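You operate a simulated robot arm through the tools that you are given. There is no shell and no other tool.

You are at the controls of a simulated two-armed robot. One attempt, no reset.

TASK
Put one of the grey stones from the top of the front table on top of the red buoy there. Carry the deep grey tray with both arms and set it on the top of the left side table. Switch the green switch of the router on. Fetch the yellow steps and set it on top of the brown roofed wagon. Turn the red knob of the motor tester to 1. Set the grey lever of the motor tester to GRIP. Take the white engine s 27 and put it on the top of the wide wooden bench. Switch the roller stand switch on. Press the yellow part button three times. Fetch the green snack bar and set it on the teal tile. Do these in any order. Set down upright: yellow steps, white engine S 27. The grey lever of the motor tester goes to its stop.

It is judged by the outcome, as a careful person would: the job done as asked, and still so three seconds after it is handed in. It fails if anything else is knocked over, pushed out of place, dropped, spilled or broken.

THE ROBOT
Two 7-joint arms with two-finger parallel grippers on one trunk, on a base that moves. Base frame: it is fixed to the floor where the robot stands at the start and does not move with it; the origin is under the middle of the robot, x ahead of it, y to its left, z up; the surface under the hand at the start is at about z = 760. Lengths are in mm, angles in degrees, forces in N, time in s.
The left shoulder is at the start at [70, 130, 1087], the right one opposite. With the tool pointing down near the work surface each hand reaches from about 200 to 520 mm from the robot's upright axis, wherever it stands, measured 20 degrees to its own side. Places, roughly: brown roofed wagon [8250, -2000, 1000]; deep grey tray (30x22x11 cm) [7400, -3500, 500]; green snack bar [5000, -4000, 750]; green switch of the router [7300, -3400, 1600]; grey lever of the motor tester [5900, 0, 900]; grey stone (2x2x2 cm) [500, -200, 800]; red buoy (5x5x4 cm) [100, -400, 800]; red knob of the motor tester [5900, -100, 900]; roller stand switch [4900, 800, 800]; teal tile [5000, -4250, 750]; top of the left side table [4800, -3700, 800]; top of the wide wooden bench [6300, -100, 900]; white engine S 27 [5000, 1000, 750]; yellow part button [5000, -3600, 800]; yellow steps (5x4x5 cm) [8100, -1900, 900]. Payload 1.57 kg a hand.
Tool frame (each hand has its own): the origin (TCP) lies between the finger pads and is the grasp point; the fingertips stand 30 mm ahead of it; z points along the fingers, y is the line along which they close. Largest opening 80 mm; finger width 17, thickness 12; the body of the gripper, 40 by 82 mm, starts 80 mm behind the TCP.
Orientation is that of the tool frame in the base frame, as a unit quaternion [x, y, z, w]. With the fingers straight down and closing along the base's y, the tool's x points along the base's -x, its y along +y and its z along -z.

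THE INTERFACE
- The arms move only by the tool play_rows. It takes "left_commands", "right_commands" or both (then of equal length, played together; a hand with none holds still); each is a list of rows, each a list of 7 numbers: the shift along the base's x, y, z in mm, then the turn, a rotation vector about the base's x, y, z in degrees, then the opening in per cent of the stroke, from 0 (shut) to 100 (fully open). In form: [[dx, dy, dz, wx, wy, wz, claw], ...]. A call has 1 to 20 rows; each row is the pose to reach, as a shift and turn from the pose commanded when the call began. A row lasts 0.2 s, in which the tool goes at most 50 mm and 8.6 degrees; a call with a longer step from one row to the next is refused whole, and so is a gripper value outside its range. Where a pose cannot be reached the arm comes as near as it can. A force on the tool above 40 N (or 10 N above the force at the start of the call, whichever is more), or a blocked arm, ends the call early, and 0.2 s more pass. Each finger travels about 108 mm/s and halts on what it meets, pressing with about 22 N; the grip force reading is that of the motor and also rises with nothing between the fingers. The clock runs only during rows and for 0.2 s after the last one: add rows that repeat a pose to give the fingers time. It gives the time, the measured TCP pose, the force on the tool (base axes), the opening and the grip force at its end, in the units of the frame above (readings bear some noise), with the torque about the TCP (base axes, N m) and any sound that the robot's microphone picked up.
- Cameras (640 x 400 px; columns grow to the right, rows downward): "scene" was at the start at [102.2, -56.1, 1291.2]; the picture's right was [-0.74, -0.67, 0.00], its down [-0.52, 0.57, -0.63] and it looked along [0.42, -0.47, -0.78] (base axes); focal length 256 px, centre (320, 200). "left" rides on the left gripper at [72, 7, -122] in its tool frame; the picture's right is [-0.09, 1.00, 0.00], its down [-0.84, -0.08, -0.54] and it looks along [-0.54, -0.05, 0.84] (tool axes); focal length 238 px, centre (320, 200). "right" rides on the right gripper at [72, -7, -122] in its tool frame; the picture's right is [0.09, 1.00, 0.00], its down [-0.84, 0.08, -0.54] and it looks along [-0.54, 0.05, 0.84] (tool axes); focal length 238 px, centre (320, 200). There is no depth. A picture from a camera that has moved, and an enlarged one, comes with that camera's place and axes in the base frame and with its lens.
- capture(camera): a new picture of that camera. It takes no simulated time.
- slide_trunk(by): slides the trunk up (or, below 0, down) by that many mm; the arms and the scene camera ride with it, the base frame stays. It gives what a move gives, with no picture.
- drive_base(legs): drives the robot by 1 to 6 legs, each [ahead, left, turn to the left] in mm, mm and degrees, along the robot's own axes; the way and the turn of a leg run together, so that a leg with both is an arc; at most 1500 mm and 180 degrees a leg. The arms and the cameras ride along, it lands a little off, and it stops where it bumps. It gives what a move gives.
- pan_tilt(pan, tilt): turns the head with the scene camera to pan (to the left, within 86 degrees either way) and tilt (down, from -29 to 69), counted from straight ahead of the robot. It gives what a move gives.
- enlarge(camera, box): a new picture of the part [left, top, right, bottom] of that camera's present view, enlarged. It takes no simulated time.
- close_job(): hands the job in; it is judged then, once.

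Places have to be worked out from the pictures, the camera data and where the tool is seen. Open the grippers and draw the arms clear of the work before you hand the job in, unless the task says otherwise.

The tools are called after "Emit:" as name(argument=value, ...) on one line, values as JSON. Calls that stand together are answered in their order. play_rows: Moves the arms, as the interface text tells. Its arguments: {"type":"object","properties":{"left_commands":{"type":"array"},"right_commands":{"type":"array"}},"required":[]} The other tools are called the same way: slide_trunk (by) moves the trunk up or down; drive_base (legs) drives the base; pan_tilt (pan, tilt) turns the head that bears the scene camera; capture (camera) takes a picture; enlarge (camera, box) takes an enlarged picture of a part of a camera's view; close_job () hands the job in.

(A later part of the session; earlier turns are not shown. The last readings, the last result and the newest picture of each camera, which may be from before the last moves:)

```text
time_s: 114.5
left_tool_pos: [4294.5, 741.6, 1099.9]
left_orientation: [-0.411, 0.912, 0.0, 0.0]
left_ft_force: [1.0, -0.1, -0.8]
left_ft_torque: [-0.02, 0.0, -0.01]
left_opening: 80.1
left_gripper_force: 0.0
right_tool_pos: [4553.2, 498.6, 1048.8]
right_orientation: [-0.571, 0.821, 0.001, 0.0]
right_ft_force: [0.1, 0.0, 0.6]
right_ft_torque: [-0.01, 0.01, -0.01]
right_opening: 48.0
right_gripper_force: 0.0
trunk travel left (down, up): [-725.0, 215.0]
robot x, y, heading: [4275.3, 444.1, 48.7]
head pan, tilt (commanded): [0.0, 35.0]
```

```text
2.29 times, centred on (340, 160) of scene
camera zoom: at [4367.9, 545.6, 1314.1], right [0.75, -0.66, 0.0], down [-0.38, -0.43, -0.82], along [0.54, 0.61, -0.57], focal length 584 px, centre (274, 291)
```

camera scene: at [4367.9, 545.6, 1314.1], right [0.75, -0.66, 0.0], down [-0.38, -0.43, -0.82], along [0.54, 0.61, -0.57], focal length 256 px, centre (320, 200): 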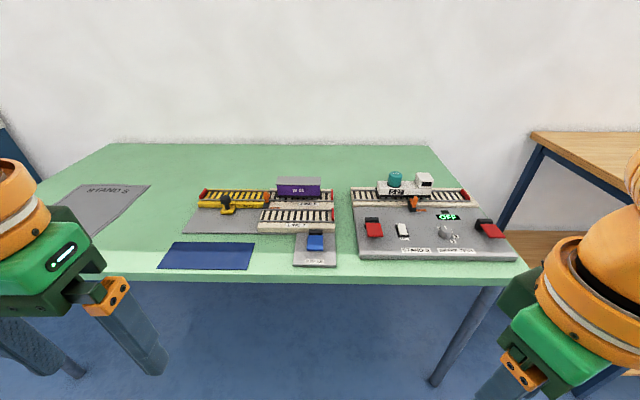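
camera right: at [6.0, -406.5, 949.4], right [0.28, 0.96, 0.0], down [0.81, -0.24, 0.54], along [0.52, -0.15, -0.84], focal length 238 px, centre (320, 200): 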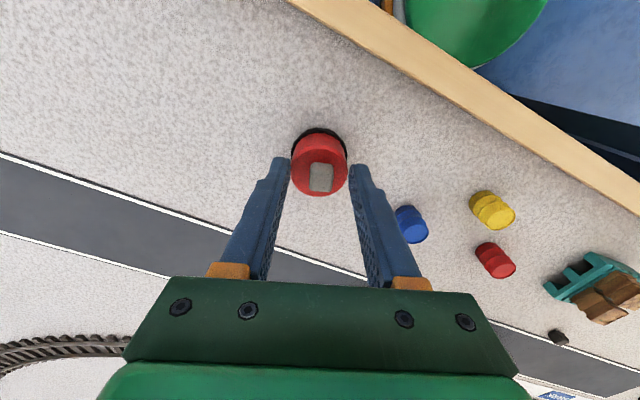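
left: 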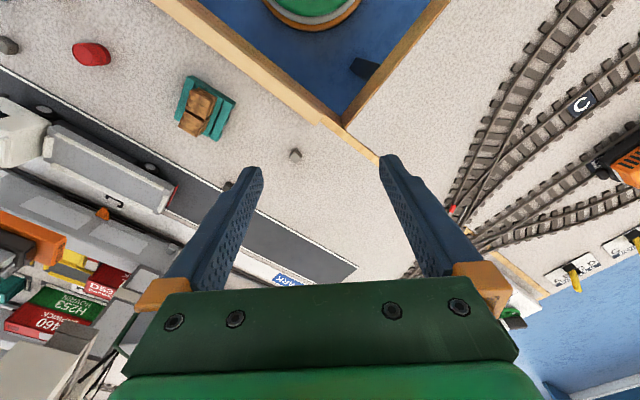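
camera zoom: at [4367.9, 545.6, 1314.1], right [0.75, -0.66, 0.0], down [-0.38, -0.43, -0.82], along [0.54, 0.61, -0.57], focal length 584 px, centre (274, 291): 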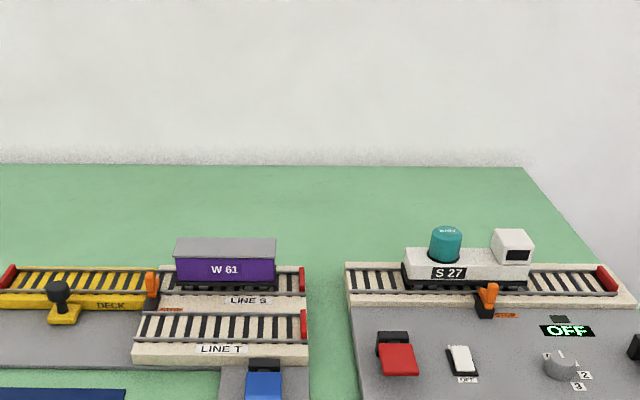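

The engine S 27 stands on the roller-stand track with the OFF display, near E≈4130; it's about 345 mm inside the table edge, so I need to know how close the base can get. I look down at my own base.

Emit:
pan_tilt(pan=0, tilt=69)

Emit:
capture(camera="scene")

Emit:
capture(camera="right")

Emit:
capture(camera="left")

```text
time_s: 115.5
left_tool_pos: [4294.5, 742.2, 1099.0]
left_orientation: [-0.412, 0.911, 0.0, 0.0]
left_ft_force: [0.3, 0.6, -0.3]
left_ft_torque: [-0.03, -0.01, -0.01]
left_opening: 80.1
left_gripper_force: 0.0
right_tool_pos: [4552.8, 498.7, 1048.4]
right_orientation: [-0.57, 0.821, 0.001, 0.0]
right_ft_force: [-0.6, -0.3, -0.8]
right_ft_torque: [0.0, -0.01, -0.02]
right_opening: 47.8
right_gripper_force: 0.1
trunk travel left (down, up): [-725.0, 215.0]
robot x, y, heading: [4273.7, 443.3, 48.4]
head pan, tilt (commanded): [0.0, 68.8]
```

```text
taken
camera scene: at [4346.6, 521.7, 1270.5], right [0.75, -0.66, 0.0], down [-0.62, -0.7, -0.36], along [0.24, 0.27, -0.93], focal length 256 px, centre (320, 200)
```

scene: 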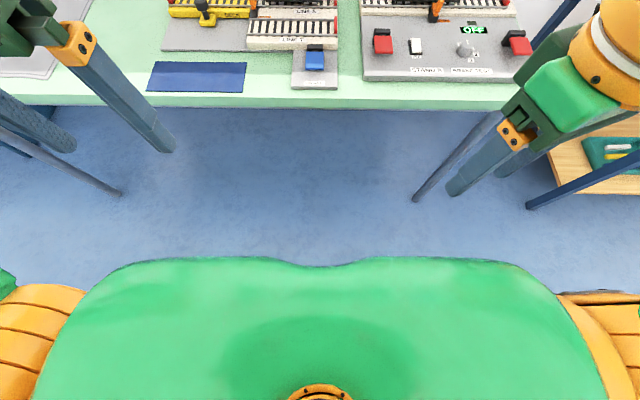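

```text
taken
camera right: at [4534.2, 430.2, 1169.6], right [-0.97, 0.26, 0.0], down [0.22, 0.81, 0.54], along [0.14, 0.52, -0.84], focal length 238 px, centre (320, 200)
```

right: 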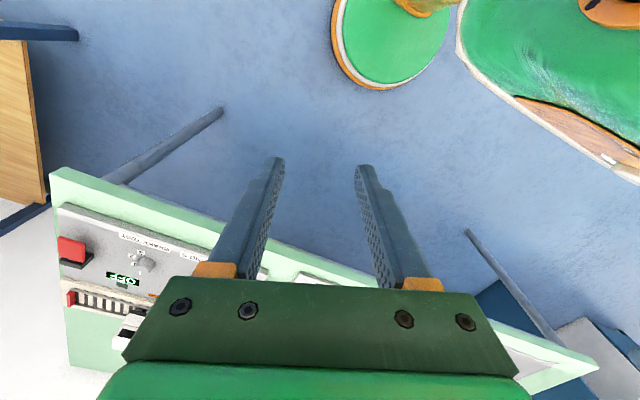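

```text
taken
camera left: at [4241.9, 693.1, 1221.3], right [-0.69, 0.73, 0.0], down [0.61, 0.58, 0.54], along [0.39, 0.37, -0.84], focal length 238 px, centre (320, 200)
```

left: 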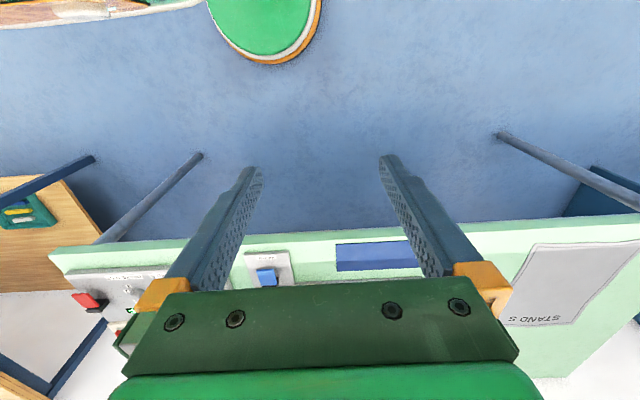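

The base radius is about 195 mm and low, so it can slip under the table between the legs (right front leg at N≈3405). I advance 370 mm and 110 mm to the right, then look again.

Emit:
drive_base(legs=[[370, -110, 0]])

Emit:
pan_tilt(pan=-15, tilt=45)

Emit:
capture(camera="scene")

Emit:
enlarge(camera="scene", box=[250, 70, 490, 230])

Emit:
capture(camera="right")

```text
time_s: 118.0
left_tool_pos: [4621.0, 942.2, 1100.4]
left_orientation: [-0.409, 0.912, 0.0, 0.0]
left_ft_force: [-0.8, -0.1, -0.1]
left_ft_torque: [-0.03, -0.02, -0.02]
left_opening: 79.8
left_gripper_force: 0.0
right_tool_pos: [4878.5, 698.6, 1048.1]
right_orientation: [-0.569, 0.822, 0.0, 0.001]
right_ft_force: [0.7, -0.8, -0.6]
right_ft_torque: [-0.01, 0.01, -0.03]
right_opening: 47.8
right_gripper_force: 0.0
trunk travel left (down, up): [-725.0, 215.0]
robot x, y, heading: [4605.1, 645.8, 48.1]
head pan, tilt (commanded): [0.0, 68.8]
```

```text
time_s: 118.8
left_tool_pos: [4622.2, 943.6, 1098.9]
left_orientation: [-0.41, 0.912, -0.001, 0.0]
left_ft_force: [-0.3, -0.8, -0.2]
left_ft_torque: [0.02, -0.02, 0.02]
left_opening: 80.0
left_gripper_force: 0.0
right_tool_pos: [4878.9, 700.1, 1048.9]
right_orientation: [-0.57, 0.822, 0.002, 0.0]
right_ft_force: [0.1, 0.6, 0.8]
right_ft_torque: [-0.02, 0.03, -0.03]
right_opening: 48.0
right_gripper_force: 0.1
trunk travel left (down, up): [-725.0, 215.0]
robot x, y, heading: [4601.2, 645.7, 48.1]
head pan, tilt (commanded): [-15.0, 45.0]
```

```text
taken
camera scene: at [4704.5, 726.5, 1299.2], right [0.55, -0.84, 0.0], down [-0.59, -0.39, -0.71], along [0.59, 0.39, -0.71], focal length 256 px, centre (320, 200)
```

scene: 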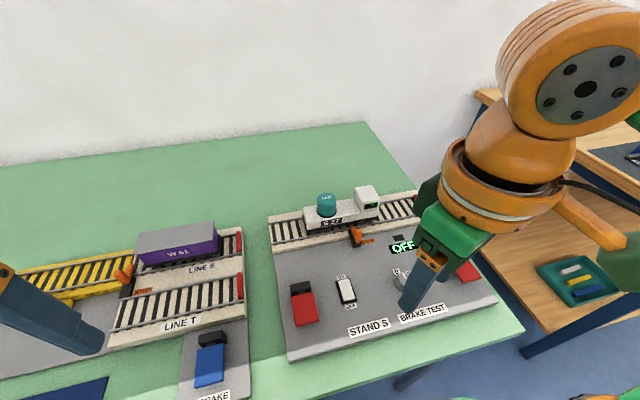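

```text
2.50 times, centred on (370, 150) of scene
camera zoom: at [4704.5, 726.5, 1299.2], right [0.55, -0.84, 0.0], down [-0.59, -0.39, -0.71], along [0.59, 0.39, -0.71], focal length 639 px, centre (195, 325)
```

zoom: 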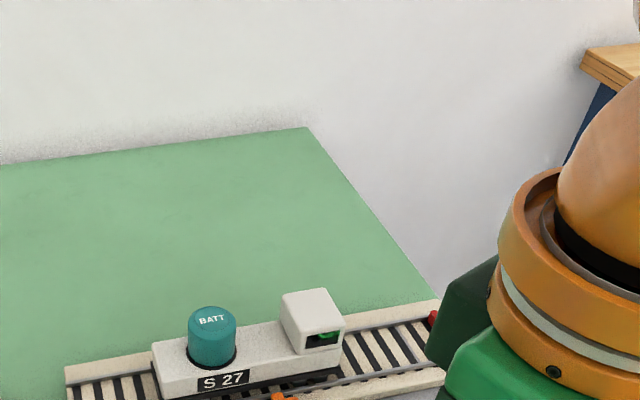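

```text
taken
camera right: at [4861.1, 631.6, 1169.6], right [-0.96, 0.26, 0.0], down [0.22, 0.81, 0.54], along [0.14, 0.52, -0.84], focal length 238 px, centre (320, 200)
```

right: 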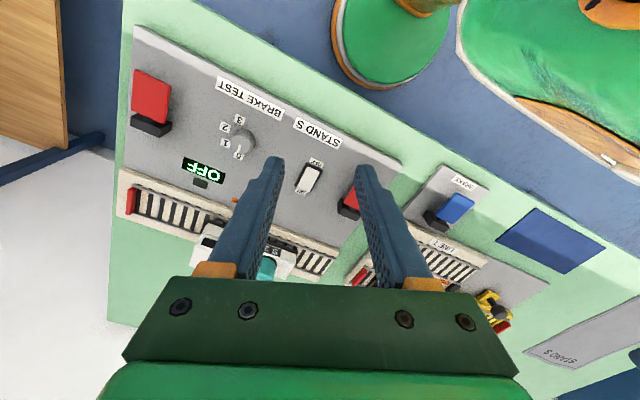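

The stand's white rocker (labelled OFF) projects to about [4930,817], matching the hint for the roller stand switch; the engine is at about [5102,927]. I move 60 mm closer and turn the right hand so its fingers will straddle the engine across its width.

Emit:
drive_base(legs=[[62, 0, 0]])

Emit:
play_rows(right_commands=[[0, 0, 8, 0, 0, -8.5, 60], [0, 0, 16, 0, 0, -17, 60], [0, 0, 24, 0, 0, -25.5, 60], [0, 0, 30, 0, 0, -34, 60], [0, 0, 30, 0, 0, -42.5, 60], [0, 0, 30, 0, 0, -51, 60], [0, 0, 30, 0, 0, -59.5, 60], [0, 0, 30, 0, 0, -68, 60], [0, 0, 30, 0, 0, -76.5, 60], [0, 0, 30, 0, 0, -85, 60], [0, 0, 30, 0, 0, -93.5, 60], [0, 0, 30, 0, 0, -102, 60], [0, 0, 30, 0, 0, -110.5, 60]])

Emit:
capture(camera="right")

Emit:
capture(camera="scene")

```text
time_s: 119.8
left_tool_pos: [4660.3, 986.3, 1100.5]
left_orientation: [-0.41, 0.912, 0.001, 0.002]
left_ft_force: [0.1, 0.2, 0.4]
left_ft_torque: [0.02, -0.03, 0.03]
left_opening: 80.1
left_gripper_force: 0.0
right_tool_pos: [4919.0, 743.4, 1050.2]
right_orientation: [-0.571, 0.821, 0.001, 0.002]
right_ft_force: [-0.5, -0.4, -0.3]
right_ft_torque: [0.01, -0.03, 0.0]
right_opening: 48.0
right_gripper_force: 0.0
trunk travel left (down, up): [-725.0, 215.0]
robot x, y, heading: [4647.4, 694.0, 48.7]
head pan, tilt (commanded): [-15.0, 45.0]
```

```text
time_s: 122.6
left_tool_pos: [4663.0, 990.3, 1099.4]
left_orientation: [-0.411, 0.912, -0.002, 0.001]
left_ft_force: [0.3, -0.7, -1.5]
left_ft_torque: [0.01, 0.03, 0.0]
left_opening: 79.9
left_gripper_force: 0.0
right_tool_pos: [4920.4, 747.0, 1079.3]
right_orientation: [0.352, 0.936, 0.001, 0.001]
right_ft_force: [-0.1, 0.1, -0.9]
right_ft_torque: [0.01, -0.03, 0.05]
right_opening: 48.1
right_gripper_force: 0.1
trunk travel left (down, up): [-725.0, 215.0]
robot x, y, heading: [4640.9, 690.1, 48.5]
head pan, tilt (commanded): [-15.0, 45.0]
```

```text
taken
camera right: at [4862.1, 790.1, 1199.9], right [0.59, 0.81, 0.0], down [0.68, -0.49, 0.54], along [0.44, -0.32, -0.84], focal length 238 px, centre (320, 200)
```

right: 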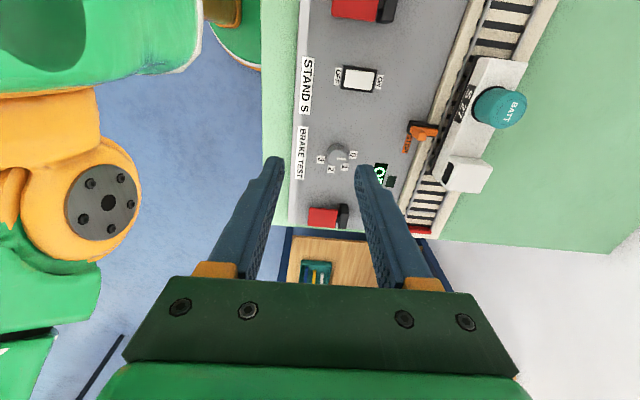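

```text
taken
camera scene: at [4745.5, 772.8, 1299.3], right [0.55, -0.83, 0.0], down [-0.59, -0.39, -0.71], along [0.59, 0.39, -0.71], focal length 256 px, centre (320, 200)
```

scene: 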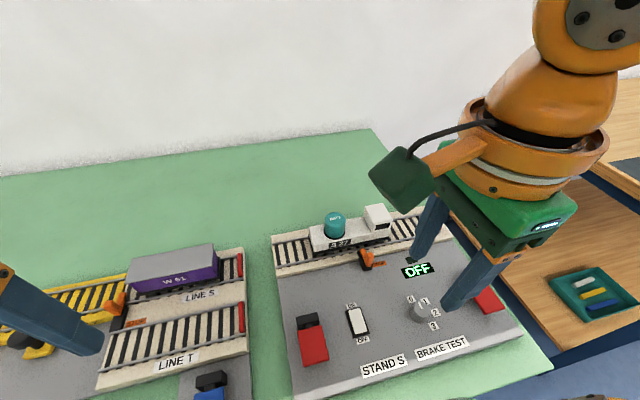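

Both views show the white rocker with labels at its two ends and an orange latch piece in front of the engine. I enlarge these to read them.

Emit:
enlarge(camera="scene", box=[270, 200, 430, 320])

Emit:
enlarge(camera="scene", box=[320, 260, 480, 380])

Emit:
enlarge(camera="right", box=[380, 30, 560, 200])

Emit:
enlarge(camera="right", box=[290, 30, 410, 130])

```text
3.33 times, centred on (350, 260) of scene
camera zoom: at [4745.5, 772.8, 1299.3], right [0.55, -0.83, 0.0], down [-0.59, -0.39, -0.71], along [0.59, 0.39, -0.71], focal length 852 px, centre (220, 0)
```

zoom: 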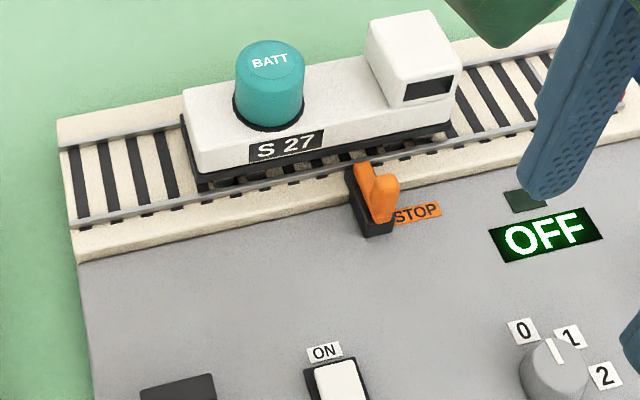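

```text
3.33 times, centred on (400, 320) of scene
camera zoom: at [4745.5, 772.8, 1299.3], right [0.55, -0.83, 0.0], down [-0.59, -0.39, -0.71], along [0.59, 0.39, -0.71], focal length 852 px, centre (53, -200)
```

zoom: 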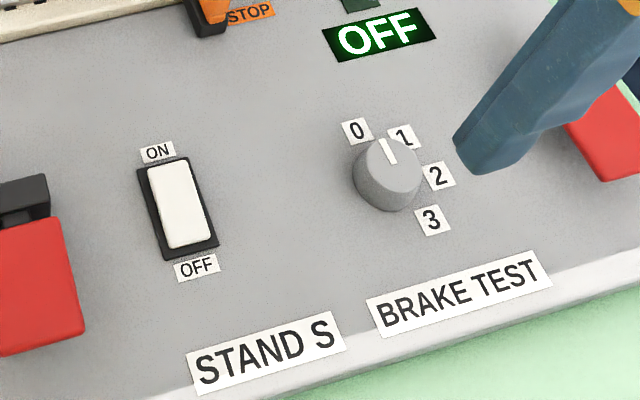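

```text
2.35 times, centred on (470, 115) of right
camera zoom: at [4862.1, 790.1, 1199.9], right [0.59, 0.81, 0.0], down [0.68, -0.49, 0.54], along [0.44, -0.32, -0.84], focal length 561 px, centre (-33, 400)
```

zoom: 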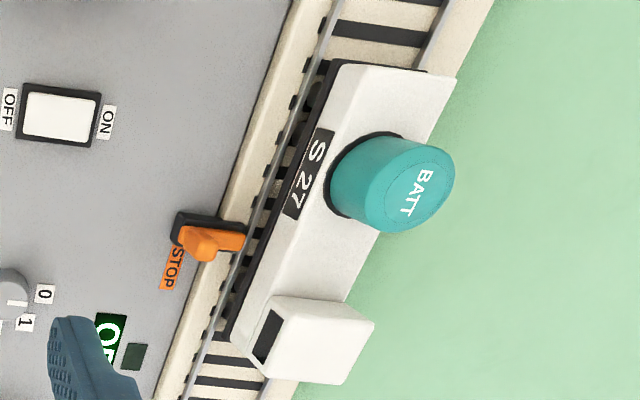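

```text
4.00 times, centred on (350, 80) of right
camera zoom: at [4862.1, 790.1, 1199.9], right [0.59, 0.81, 0.0], down [0.68, -0.49, 0.54], along [0.44, -0.32, -0.84], focal length 953 px, centre (200, 680)
```

zoom: 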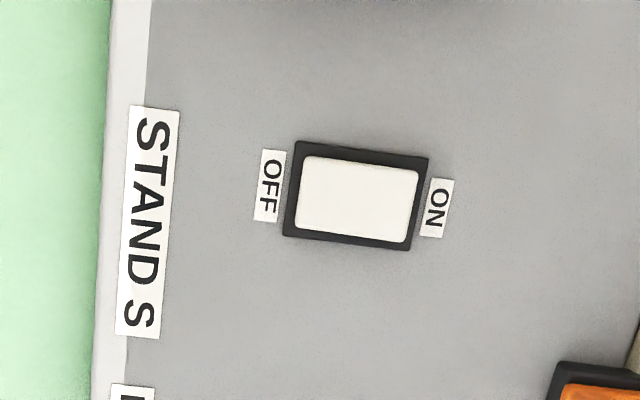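

The ON end of the rocker is the far end. I estimate the gap between battery drum and cab on the engine at about [5079,906], engine axis along -42°, and the hand's closing line is already along 48.8°. I move above it with open fingers at z≈960 and check.

Emit:
play_rows(right_commands=[[26, 26, -10, 0, 0, 0, 80], [53, 53, -25, 0, 0, 0, 100], [80, 80, -45, 0, 0, 0, 100], [106, 106, -70, 0, 0, 0, 100], [133, 133, -95, 0, 0, 0, 100], [159, 158.5, -119, 0, 0, 0, 100], [159, 158.5, -119, 0, 0, 0, 100]])

Emit:
capture(camera="right")

Emit:
capture(camera="scene")

```text
time_s: 124.2
left_tool_pos: [4661.6, 988.1, 1100.0]
left_orientation: [-0.411, 0.912, 0.001, 0.0]
left_ft_force: [-0.2, 0.8, 0.3]
left_ft_torque: [-0.03, -0.03, -0.01]
left_opening: 79.8
left_gripper_force: 0.0
right_tool_pos: [5075.5, 884.3, 957.3]
right_orientation: [0.351, 0.936, 0.002, 0.001]
right_ft_force: [0.8, -0.8, 0.3]
right_ft_torque: [0.0, 0.01, 0.0]
right_opening: 80.5
right_gripper_force: 0.1
right hand out of reach, approached as far as the arm can: row 6, 7
trunk travel left (down, up): [-725.0, 215.0]
robot x, y, heading: [4642.9, 688.7, 48.2]
head pan, tilt (commanded): [-15.0, 45.0]
```

```text
taken
camera right: at [5017.0, 927.6, 1079.6], right [0.58, 0.81, 0.0], down [0.68, -0.49, 0.54], along [0.44, -0.32, -0.84], focal length 238 px, centre (320, 200)
```

right: 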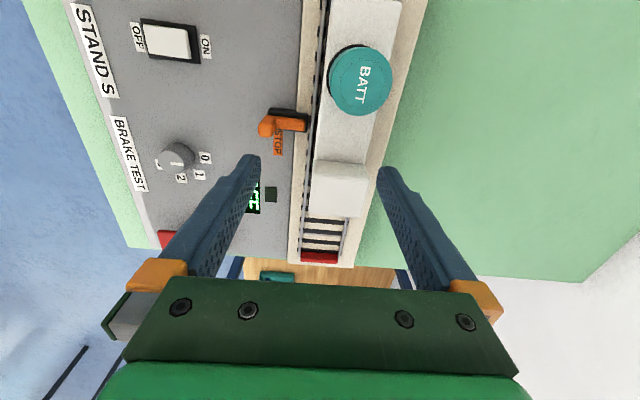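

```text
taken
camera scene: at [4744.8, 772.3, 1299.4], right [0.55, -0.84, 0.0], down [-0.59, -0.39, -0.71], along [0.59, 0.39, -0.71], focal length 256 px, centre (320, 200)
```

scene: 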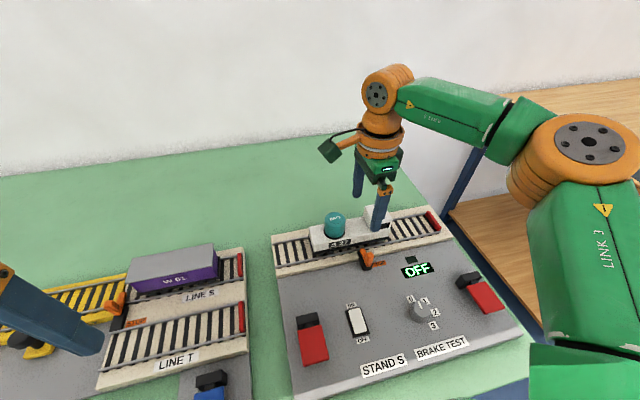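

The hand stops about 22 mm short in E (arm limit), with the engine's gap centre now measured at [5079.5,910]. The column is slim (~70 mm), so I ease the base 42 mm closer.

Emit:
drive_base(legs=[[42, 0, 0]])

Emit:
capture(camera="right")

```text
time_s: 125.1
left_tool_pos: [4686.5, 1017.2, 1100.9]
left_orientation: [-0.41, 0.912, 0.002, 0.002]
left_ft_force: [-0.6, 0.1, -0.1]
left_ft_torque: [0.07, -0.05, 0.03]
left_opening: 79.9
left_gripper_force: 0.0
right_tool_pos: [5100.5, 912.4, 960.4]
right_orientation: [0.35, 0.937, 0.004, 0.002]
right_ft_force: [-0.1, 0.0, 1.1]
right_ft_torque: [0.04, -0.01, 0.0]
right_opening: 79.9
right_gripper_force: 0.0
trunk travel left (down, up): [-725.0, 215.0]
robot x, y, heading: [4670.9, 720.4, 48.4]
head pan, tilt (commanded): [-15.0, 45.0]
```

```text
taken
camera right: at [5041.4, 955.0, 1081.5], right [0.58, 0.81, 0.01], down [0.68, -0.49, 0.54], along [0.44, -0.31, -0.84], focal length 238 px, centre (320, 200)
```

right: 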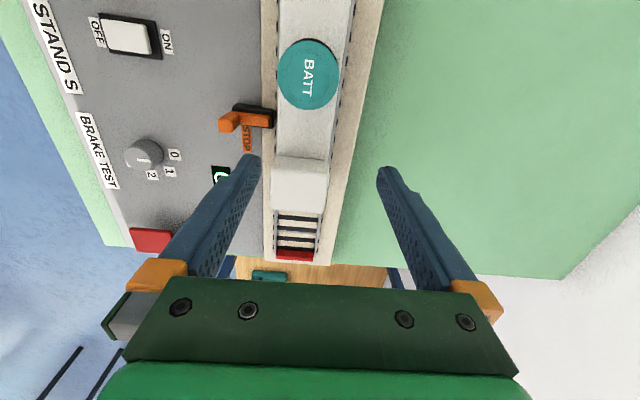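

The TCP is now 16 mm past in E and 14 mm in N of the target [5079.5,911]. I shift by [-21,-1.5] and enlarge the view to check the clearance to the orange STOP.

Emit:
play_rows(right_commands=[[-10, -1, 0, 0, 0, 0, 100], [-21, -1.5, 0, 0, 0, 0, 100], [-21, -1.5, 0, 0, 0, 0, 100]])

Emit:
enlarge(camera="right", box=[210, 20, 410, 220])

Emit:
enlarge(camera="scene", box=[270, 150, 430, 270])

```text
time_s: 125.9
left_tool_pos: [4690.4, 1020.8, 1098.3]
left_orientation: [-0.41, 0.912, -0.001, 0.0]
left_ft_force: [0.1, 0.3, 1.0]
left_ft_torque: [0.01, 0.02, 0.0]
left_opening: 80.2
left_gripper_force: 0.0
right_tool_pos: [5081.6, 915.3, 956.6]
right_orientation: [0.351, 0.937, 0.001, 0.001]
right_ft_force: [0.1, -0.1, -0.3]
right_ft_torque: [-0.01, -0.04, 0.0]
right_opening: 80.4
right_gripper_force: 0.1
trunk travel left (down, up): [-725.0, 215.0]
robot x, y, heading: [4674.0, 722.0, 48.6]
head pan, tilt (commanded): [-15.0, 45.0]
```

```text
2.00 times, centred on (310, 120) of right
camera zoom: at [5023.9, 958.5, 1078.0], right [0.58, 0.81, 0.0], down [0.68, -0.49, 0.54], along [0.44, -0.32, -0.84], focal length 477 px, centre (340, 360)
```

zoom: 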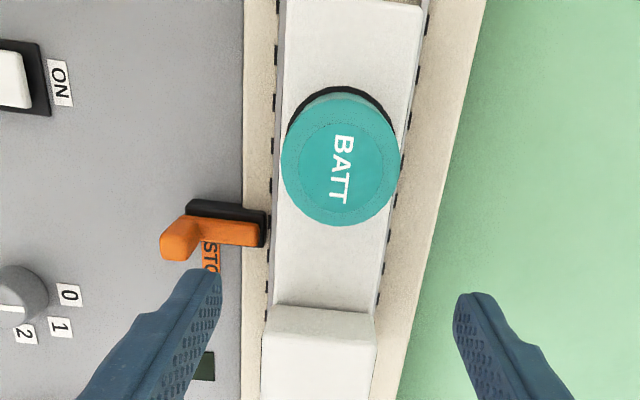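

```text
3.33 times, centred on (350, 210) of scene
camera zoom: at [4773.8, 804.2, 1299.2], right [0.55, -0.84, 0.0], down [-0.59, -0.39, -0.71], along [0.59, 0.39, -0.71], focal length 852 px, centre (220, 167)
```

zoom: 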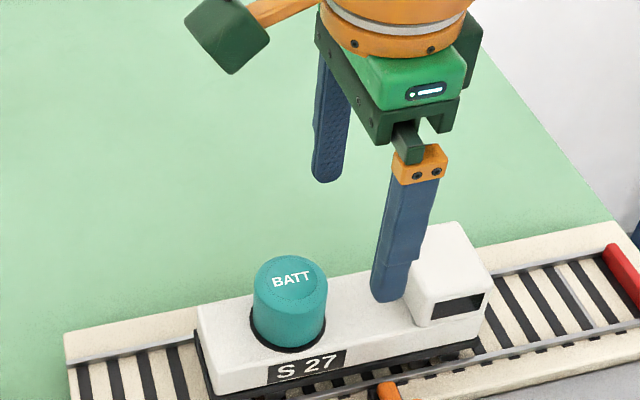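

The STOP's handle rises to z≈854 and its arm reaches N≈3191–3209 beside the engine, so I'll grip slightly to the drum side at N≈3176, the body's centre: TCP target [5074,919.5]. I shift there, narrow slightly, and descend toward z≈850 in steps.

Emit:
play_rows(right_commands=[[-7.5, 4, 0, 0, 0, -1, 92], [-7.5, 4, -20, 0, 0, -1, 92], [-7.5, 4, -40, 0, 0, -1, 92], [-7.5, 4, -60, 0, 0, -1, 92], [-7.5, 4, -60, 0, 0, -1, 92]])

Emit:
enlarge(camera="right", box=[210, 20, 410, 220])

Emit:
enlarge(camera="scene", box=[270, 150, 430, 270])

```text
time_s: 127.1
left_tool_pos: [4689.5, 1019.4, 1099.8]
left_orientation: [-0.41, 0.912, 0.0, 0.0]
left_ft_force: [-0.1, -0.2, -0.3]
left_ft_torque: [-0.03, 0.01, 0.02]
left_opening: 79.8
left_gripper_force: 0.1
right_tool_pos: [5072.8, 915.7, 898.0]
right_orientation: [0.358, 0.934, 0.002, 0.001]
right_ft_force: [0.1, -0.6, 0.9]
right_ft_torque: [-0.01, -0.02, -0.03]
right_opening: 73.6
right_gripper_force: 0.0
right hand out of reach, approached as far as the arm can: row 4
trunk travel left (down, up): [-725.0, 215.0]
robot x, y, heading: [4671.5, 720.9, 48.4]
head pan, tilt (commanded): [-15.0, 45.0]
```

```text
2.00 times, centred on (310, 120) of right
camera zoom: at [5014.7, 960.2, 1019.2], right [0.6, 0.8, 0.0], down [0.67, -0.5, 0.54], along [0.44, -0.32, -0.84], focal length 477 px, centre (340, 360)
```

zoom: 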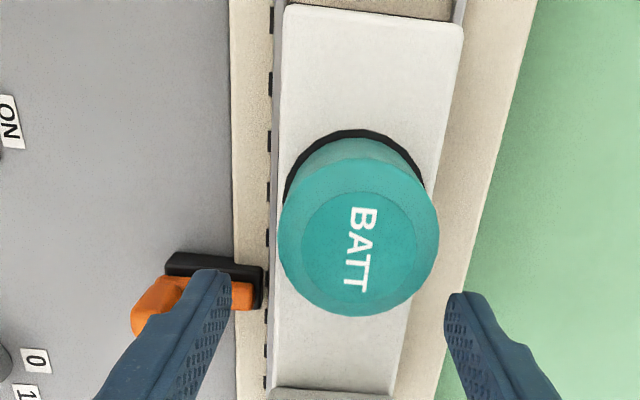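

```text
3.33 times, centred on (350, 210) of scene
camera zoom: at [4773.0, 803.5, 1299.3], right [0.55, -0.84, 0.0], down [-0.59, -0.39, -0.71], along [0.59, 0.39, -0.71], focal length 852 px, centre (220, 167)
```

zoom: 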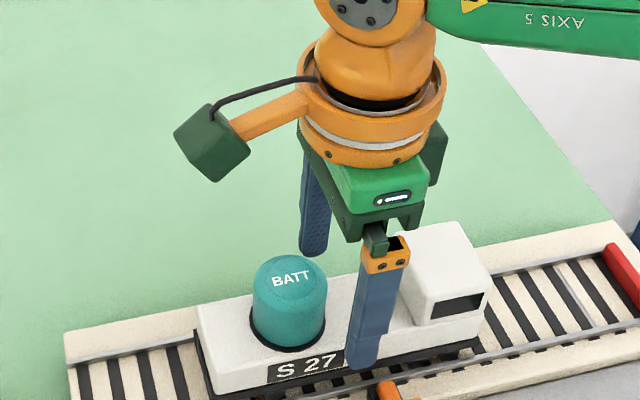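

Position is E≈4059, N≈3177, well centred; the near finger is clear of the STOP in N by a few mm. I descend in small steps and watch whether the reach pulls it off line.

Emit:
play_rows(right_commands=[[1, 3, -10, 0, 0, 0, 92], [1, 3, -20, 0, 0, 0, 92], [1, 3, -28, 0, 0, 0, 92], [1, 3, -28, 0, 0, 0, 92]])

Emit:
enlarge(camera="right", box=[210, 20, 410, 220])

Emit:
enlarge(camera="scene", box=[290, 170, 410, 270])

```text
time_s: 128.1
left_tool_pos: [4690.3, 1021.1, 1098.9]
left_orientation: [-0.41, 0.912, 0.001, 0.0]
left_ft_force: [0.0, -1.2, -0.1]
left_ft_torque: [0.0, 0.01, 0.03]
left_opening: 79.8
left_gripper_force: 0.1
right_tool_pos: [5074.1, 908.7, 874.2]
right_orientation: [0.359, 0.934, 0.001, 0.001]
right_ft_force: [0.8, 0.2, 0.4]
right_ft_torque: [0.02, -0.03, -0.04]
right_opening: 73.6
right_gripper_force: 0.1
right hand out of reach, approached as far as the arm can: row 1, 2, 3, 4
trunk travel left (down, up): [-725.0, 215.0]
robot x, y, heading: [4668.8, 724.1, 48.2]
head pan, tilt (commanded): [-15.0, 45.0]
```

```text
2.00 times, centred on (310, 120) of right
camera zoom: at [5015.7, 953.2, 995.2], right [0.6, 0.8, 0.0], down [0.67, -0.5, 0.54], along [0.44, -0.32, -0.84], focal length 477 px, centre (340, 360)
```

zoom: 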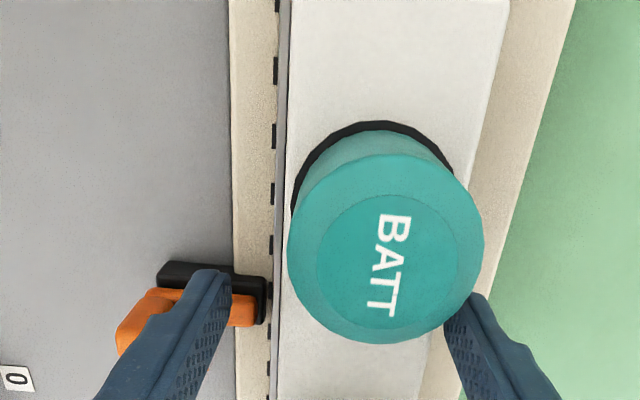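

```text
4.00 times, centred on (350, 220) of scene
camera zoom: at [4773.0, 803.5, 1299.3], right [0.55, -0.84, 0.0], down [-0.59, -0.39, -0.71], along [0.59, 0.39, -0.71], focal length 1022 px, centre (200, 120)
```

zoom: 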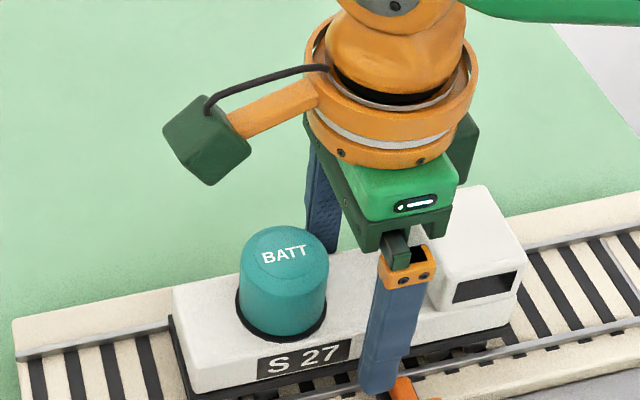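

The arm's reach limit is pulling the hand off line (E≈4055, N≈3183), so I rise back up, move the base another 28 mm forward and redo the descent.

Emit:
play_rows(right_commands=[[0, 2, 20, 0, 0, 0, 92], [-1, 4, 45, 0, 0, 0, 92], [-1, 5, 75, 0, 0, 0, 92], [-1, 5, 75, 0, 0, 0, 92]])

Emit:
drive_base(legs=[[28, 0, 0]])

```text
time_s: 129.1
left_tool_pos: [4691.0, 1020.6, 1099.8]
left_orientation: [-0.409, 0.912, 0.001, 0.001]
left_ft_force: [-0.1, 0.3, 0.8]
left_ft_torque: [0.04, 0.01, 0.0]
left_opening: 79.9
left_gripper_force: 0.1
right_tool_pos: [5073.2, 915.0, 949.8]
right_orientation: [0.359, 0.933, 0.002, 0.001]
right_ft_force: [-0.4, 0.0, -0.2]
right_ft_torque: [0.01, 0.02, 0.0]
right_opening: 73.5
right_gripper_force: 0.1
trunk travel left (down, up): [-725.0, 215.0]
robot x, y, heading: [4670.4, 719.4, 48.5]
head pan, tilt (commanded): [-15.0, 45.0]
```

```text
time_s: 129.9
left_tool_pos: [4704.6, 1037.9, 1101.2]
left_orientation: [-0.41, 0.912, 0.001, 0.002]
left_ft_force: [-0.9, -0.9, 0.2]
left_ft_torque: [0.02, -0.02, 0.0]
left_opening: 79.9
left_gripper_force: 0.1
right_tool_pos: [5089.2, 931.4, 951.2]
right_orientation: [0.359, 0.933, 0.003, 0.001]
right_ft_force: [-0.8, 0.4, -0.3]
right_ft_torque: [0.02, -0.06, 0.01]
right_opening: 73.6
right_gripper_force: 0.0
trunk travel left (down, up): [-725.0, 215.0]
robot x, y, heading: [4687.4, 742.7, 48.1]
head pan, tilt (commanded): [-15.0, 45.0]
```

Now I recentre on [5074,919.4] and descend to z≈900, then check the pose.

Emit:
play_rows(right_commands=[[-8, -6, 0, 0, 0, 0, 92], [-15.2, -12, 0, 0, 0, 0, 92], [-15.2, -12, -15, 0, 0, 0, 92], [-15.2, -12, -35, 0, 0, 0, 92], [-15.2, -12, -55, 0, 0, 0, 92], [-15.2, -12, -55, 0, 0, 0, 92]])

Emit:
enlarge(camera="right", box=[210, 20, 410, 220])

```text
time_s: 131.3
left_tool_pos: [4709.6, 1040.7, 1099.5]
left_orientation: [-0.409, 0.912, 0.0, 0.0]
left_ft_force: [-0.4, -0.3, 0.4]
left_ft_torque: [-0.03, 0.0, 0.01]
left_opening: 80.2
left_gripper_force: 0.1
right_tool_pos: [5076.8, 921.5, 896.6]
right_orientation: [0.357, 0.934, 0.001, 0.0]
right_ft_force: [0.5, -0.2, 0.2]
right_ft_torque: [0.03, -0.03, 0.02]
right_opening: 73.6
right_gripper_force: 0.0
trunk travel left (down, up): [-725.0, 215.0]
robot x, y, heading: [4687.1, 738.5, 48.3]
head pan, tilt (commanded): [-15.0, 45.0]
```

```text
2.00 times, centred on (310, 120) of right
camera zoom: at [5019.1, 965.9, 1016.8], right [0.6, 0.8, 0.0], down [0.67, -0.5, 0.54], along [0.44, -0.32, -0.84], focal length 477 px, centre (340, 360)
```

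zoom: 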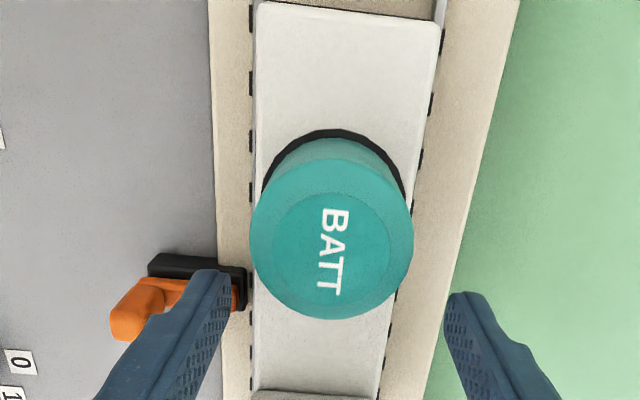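

The TCP is about 5 mm too far in E relative to the deck; I correct by [-3.3,-3.7] and descend to z≈850.

Emit:
play_rows(right_commands=[[-3.3, -3.7, 0, 0, 0, 0, 92], [-3.3, -3.7, -12, 0, 0, 0, 92], [-3.3, -3.7, -24, 0, 0, 0, 92], [-3.3, -3.7, -36, 0, 0, 0, 92], [-3.3, -3.7, -45, 0, 0, 0, 92], [-3.3, -3.7, -45, 0, 0, 0, 92]])

Emit:
enlarge(camera="right", box=[210, 20, 410, 220])

Emit:
enlarge(camera="scene", box=[270, 170, 410, 280])

```text
time_s: 132.7
left_tool_pos: [4708.8, 1041.0, 1099.2]
left_orientation: [-0.41, 0.912, 0.0, 0.0]
left_ft_force: [-0.4, 0.0, 0.4]
left_ft_torque: [0.02, 0.01, -0.02]
left_opening: 80.0
left_gripper_force: 0.1
right_tool_pos: [5074.4, 918.2, 849.2]
right_orientation: [0.359, 0.933, 0.001, 0.0]
right_ft_force: [-0.4, 0.4, -0.9]
right_ft_torque: [-0.01, -0.01, 0.01]
right_opening: 73.7
right_gripper_force: 0.0
trunk travel left (down, up): [-725.0, 215.0]
robot x, y, heading: [4689.0, 741.3, 48.3]
head pan, tilt (commanded): [-15.0, 45.0]
```

```text
2.00 times, centred on (310, 120) of right
camera zoom: at [5016.2, 962.6, 970.4], right [0.6, 0.8, 0.0], down [0.67, -0.5, 0.54], along [0.44, -0.32, -0.84], focal length 477 px, centre (340, 360)
```

zoom: 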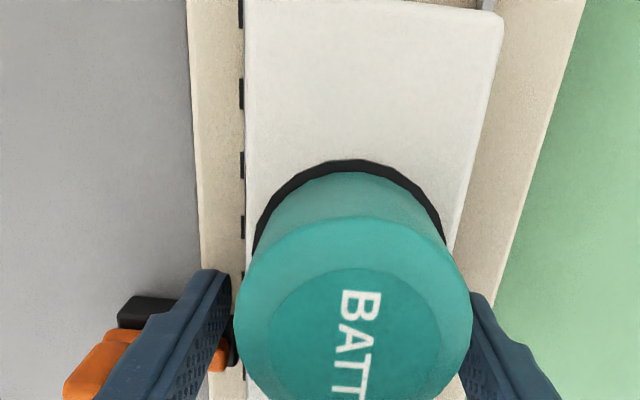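

```text
3.64 times, centred on (340, 225) of scene
camera zoom: at [4791.0, 823.9, 1299.3], right [0.55, -0.84, 0.0], down [-0.59, -0.39, -0.71], along [0.59, 0.39, -0.71], focal length 929 px, centre (247, 109)
```

zoom: 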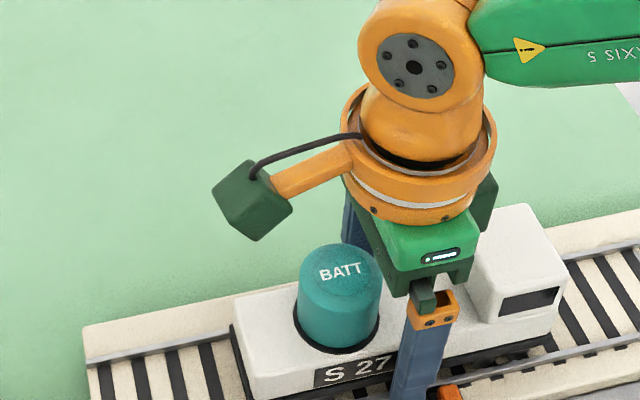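

The fingers straddle the body with the engine centred. I close the gripper and check the grip.

Emit:
play_rows(right_commands=[[0, 0, 0, 0, 0, 0, 80], [0, 0, 0, 0, 0, 0, 70], [0, 0, 0, 0, 0, 0, 60], [0, 0, 0, 0, 0, 0, 55], [0, 0, 0, 0, 0, 0, 50], [0, 0, 0, 0, 0, 0, 50]])

Emit:
enlarge(camera="right", box=[210, 20, 410, 220])

```text
time_s: 134.1
left_tool_pos: [4708.6, 1041.4, 1098.7]
left_orientation: [-0.41, 0.912, 0.0, 0.0]
left_ft_force: [0.3, 0.3, -0.3]
left_ft_torque: [0.05, 0.03, 0.03]
left_opening: 80.4
left_gripper_force: 0.0
right_tool_pos: [5074.3, 918.1, 849.6]
right_orientation: [0.36, 0.933, 0.002, 0.001]
right_ft_force: [-1.2, 0.2, -0.6]
right_ft_torque: [0.0, -0.02, -0.1]
right_opening: 53.9
right_gripper_force: 21.7
trunk travel left (down, up): [-725.0, 215.0]
robot x, y, heading: [4686.9, 740.2, 48.3]
head pan, tilt (commanded): [-15.0, 45.0]
```

```text
2.00 times, centred on (310, 120) of right
camera zoom: at [5016.3, 962.6, 970.5], right [0.6, 0.8, 0.0], down [0.67, -0.5, 0.54], along [0.44, -0.32, -0.84], focal length 477 px, centre (340, 360)
```

zoom: 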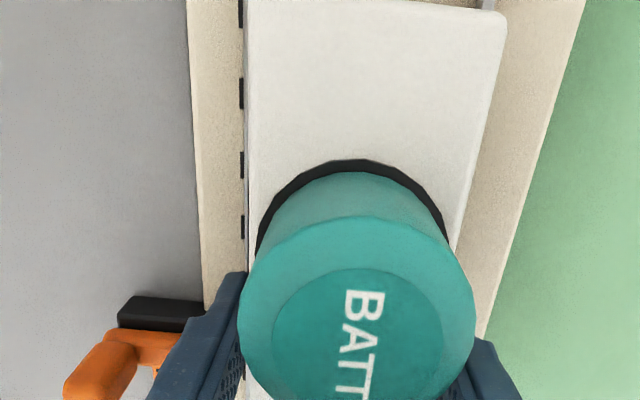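

Gripped at 53.9 mm with 21.7 N. I lift slowly by 12 mm and read the force to see if the engine comes free of the STOP.

Emit:
play_rows(right_commands=[[0, 0, 3, 0, 0, 0, 45], [0, 0, 6, 0, 0, 0, 45], [0, 0, 9, 0, 0, 0, 45], [0, 0, 12, 0, 0, 0, 45], [0, 0, 12, 0, 0, 0, 45]])

Emit:
enlarge(camera="scene", box=[250, 150, 430, 280])

```text
time_s: 135.3
left_tool_pos: [4708.8, 1041.2, 1099.8]
left_orientation: [-0.41, 0.912, 0.001, 0.0]
left_ft_force: [0.5, -0.5, -0.5]
left_ft_torque: [-0.01, 0.01, 0.02]
left_opening: 80.2
left_gripper_force: 0.1
right_tool_pos: [5075.3, 918.1, 860.8]
right_orientation: [0.359, 0.933, 0.001, 0.0]
right_ft_force: [-0.7, 0.5, -4.2]
right_ft_torque: [-0.02, 0.01, -0.02]
right_opening: 53.8
right_gripper_force: 22.2
trunk travel left (down, up): [-725.0, 215.0]
robot x, y, heading: [4691.6, 744.1, 48.5]
head pan, tilt (commanded): [-15.0, 45.0]
```

```text
3.08 times, centred on (340, 215) of scene
camera zoom: at [4792.0, 824.3, 1299.2], right [0.55, -0.84, 0.0], down [-0.59, -0.39, -0.71], along [0.59, 0.39, -0.71], focal length 786 px, centre (258, 154)
```

zoom: 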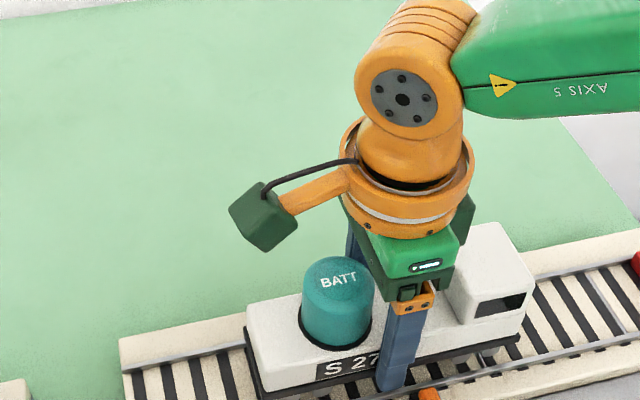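

The engine is free: 4.2 N weight, well balanced. I lift it to about z=1000 and bring it a bit nearer, then reposition so the left hand can press the rocker's ON end.

Emit:
play_rows(right_commands=[[0, 0, 20, 0, 0, 0, 45], [0, 0, 45, 0, 0, 0, 45], [0, 0, 75, 0, 0, 0, 45], [0, 0, 105, 0, 0, 0, 45], [-5, -5, 135, 0, 0, 0, 45], [-20, -20, 150, 0, 0, 0, 45], [-40, -40, 160, 0, 0, 0, 45], [-60, -60, 165, 0, 0, 0, 45], [-70, -70, 165, 0, 0, 0, 45]])

Emit:
capture(camera="scene")

```text
time_s: 137.3
left_tool_pos: [4708.3, 1040.1, 1099.6]
left_orientation: [-0.41, 0.912, 0.0, 0.0]
left_ft_force: [0.6, 0.0, 0.2]
left_ft_torque: [-0.01, 0.02, 0.0]
left_opening: 79.9
left_gripper_force: 0.0
right_tool_pos: [5005.2, 848.0, 1027.4]
right_orientation: [0.359, 0.933, 0.001, 0.0]
right_ft_force: [-0.8, 0.7, -4.1]
right_ft_torque: [0.04, 0.02, -0.02]
right_opening: 53.8
right_gripper_force: 22.0
trunk travel left (down, up): [-725.0, 215.0]
robot x, y, heading: [4686.9, 740.1, 48.6]
head pan, tilt (commanded): [-15.0, 45.0]
```

```text
taken
camera scene: at [4791.6, 823.8, 1299.2], right [0.55, -0.84, 0.0], down [-0.59, -0.39, -0.71], along [0.59, 0.39, -0.71], focal length 256 px, centre (320, 200)
```

scene: 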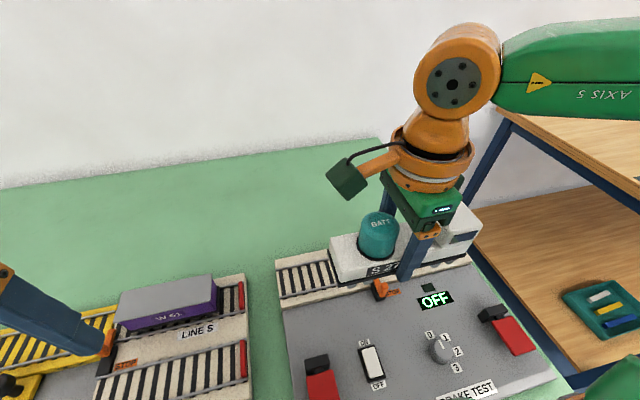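

The engine is safely held at z≈1027. I back off 120 mm and sidestep right 225 mm so the rocker falls in front of the left hand.

Emit:
drive_base(legs=[[-120, 0, 0], [0, -225, 0]])

Emit:
pan_tilt(pan=10, tilt=50)

Emit:
capture(camera="scene")

Emit:
capture(camera="left")

```text
time_s: 139.8
left_tool_pos: [4794.9, 807.6, 1098.3]
left_orientation: [-0.412, 0.911, -0.001, 0.0]
left_ft_force: [-0.4, -0.4, 0.4]
left_ft_torque: [0.01, -0.02, -0.02]
left_opening: 79.8
left_gripper_force: 0.0
right_tool_pos: [5091.9, 616.4, 1028.3]
right_orientation: [0.357, 0.934, 0.001, 0.001]
right_ft_force: [0.5, 0.1, -4.2]
right_ft_torque: [0.0, 0.03, 0.0]
right_opening: 53.7
right_gripper_force: 22.1
trunk travel left (down, up): [-725.0, 215.0]
robot x, y, heading: [4776.0, 505.9, 48.6]
head pan, tilt (commanded): [-15.0, 45.0]
```

```text
time_s: 140.7
left_tool_pos: [4796.0, 804.9, 1098.7]
left_orientation: [-0.411, 0.911, 0.0, 0.0]
left_ft_force: [0.4, -0.1, 0.6]
left_ft_torque: [0.02, 0.02, -0.01]
left_opening: 80.0
left_gripper_force: 0.1
right_tool_pos: [5093.9, 615.3, 1027.2]
right_orientation: [0.357, 0.934, 0.001, 0.001]
right_ft_force: [0.3, 0.5, -4.0]
right_ft_torque: [0.0, -0.02, 0.01]
right_opening: 53.9
right_gripper_force: 22.4
trunk travel left (down, up): [-725.0, 215.0]
robot x, y, heading: [4779.4, 509.1, 48.5]
head pan, tilt (commanded): [10.0, 50.0]
```

```text
taken
camera scene: at [4852.0, 609.8, 1292.3], right [0.85, -0.52, 0.0], down [-0.4, -0.65, -0.64], along [0.33, 0.55, -0.77], focal length 256 px, centre (320, 200)
```

scene: 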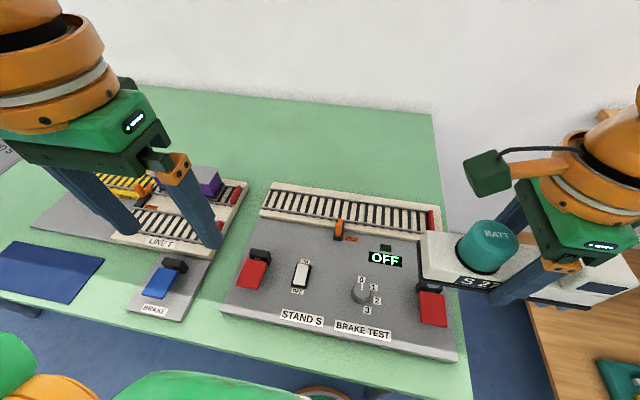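

```text
taken
camera left: at [4743.6, 757.3, 1221.4], right [-0.69, 0.73, 0.0], down [0.61, 0.58, 0.54], along [0.39, 0.37, -0.84], focal length 238 px, centre (320, 200)
```

left: 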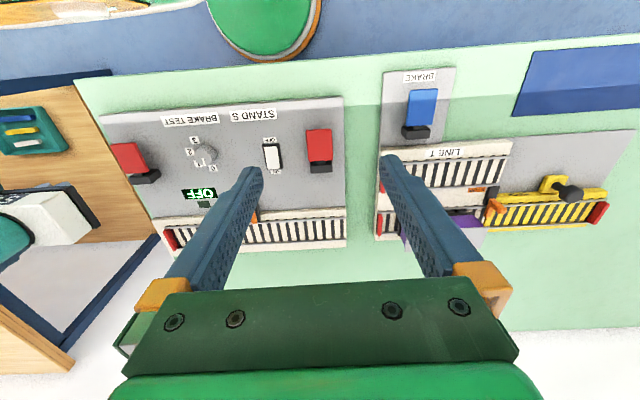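

The rocker's centre is at about [4936,816]; its ON end lies ~14 mm toward E at [4945,826]. I close the left gripper into a poker and bring it above the ON end.

Emit:
play_rows(left_commands=[[20, 3, -20, 0, 0, 0, 60], [45, 6, -50, 0, 0, 0, 20], [70, 10, -85, 0, 0, 0, 0], [95, 14, -120, 0, 0, 0, 0], [120, 17, -155, 0, 0, 0, 0], [140, 20, -190, 0, 0, 0, 0], [149, 21.5, -225, 0, 0, 0, 0], [149, 21.5, -239, 0, 0, 0, 0], [149, 21.5, -239, 0, 0, 0, 0]])

Emit:
capture(camera="left")

Emit:
enlarge(camera="scene", box=[220, 200, 400, 330])

```text
time_s: 142.7
left_tool_pos: [4948.0, 826.1, 859.2]
left_orientation: [-0.412, 0.911, 0.0, 0.001]
left_ft_force: [-0.3, -0.7, -0.4]
left_ft_torque: [0.01, 0.02, 0.02]
left_opening: 0.0
left_gripper_force: 21.3
right_tool_pos: [5092.3, 615.5, 1028.5]
right_orientation: [0.357, 0.934, 0.001, -0.001]
right_ft_force: [0.3, 0.4, -4.0]
right_ft_torque: [0.0, 0.04, 0.01]
right_opening: 53.9
right_gripper_force: 22.1
trunk travel left (down, up): [-725.0, 215.0]
robot x, y, heading: [4777.2, 509.1, 48.7]
head pan, tilt (commanded): [10.0, 50.0]
```

```text
taken
camera left: at [4894.9, 777.7, 981.2], right [-0.69, 0.73, 0.0], down [0.61, 0.58, 0.54], along [0.39, 0.37, -0.84], focal length 238 px, centre (320, 200)
```

left: 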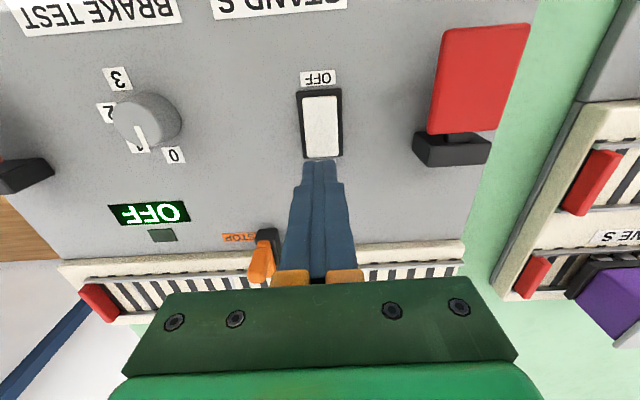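

```text
3.08 times, centred on (310, 265) of scene
camera zoom: at [4851.8, 610.0, 1292.3], right [0.85, -0.52, 0.0], down [-0.4, -0.65, -0.64], along [0.33, 0.55, -0.77], focal length 786 px, centre (351, 0)
```

zoom: 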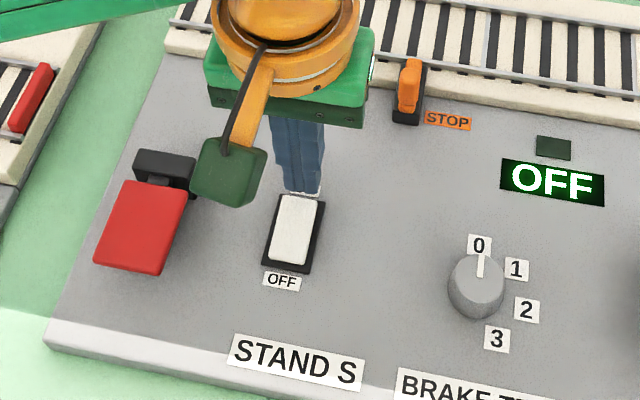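

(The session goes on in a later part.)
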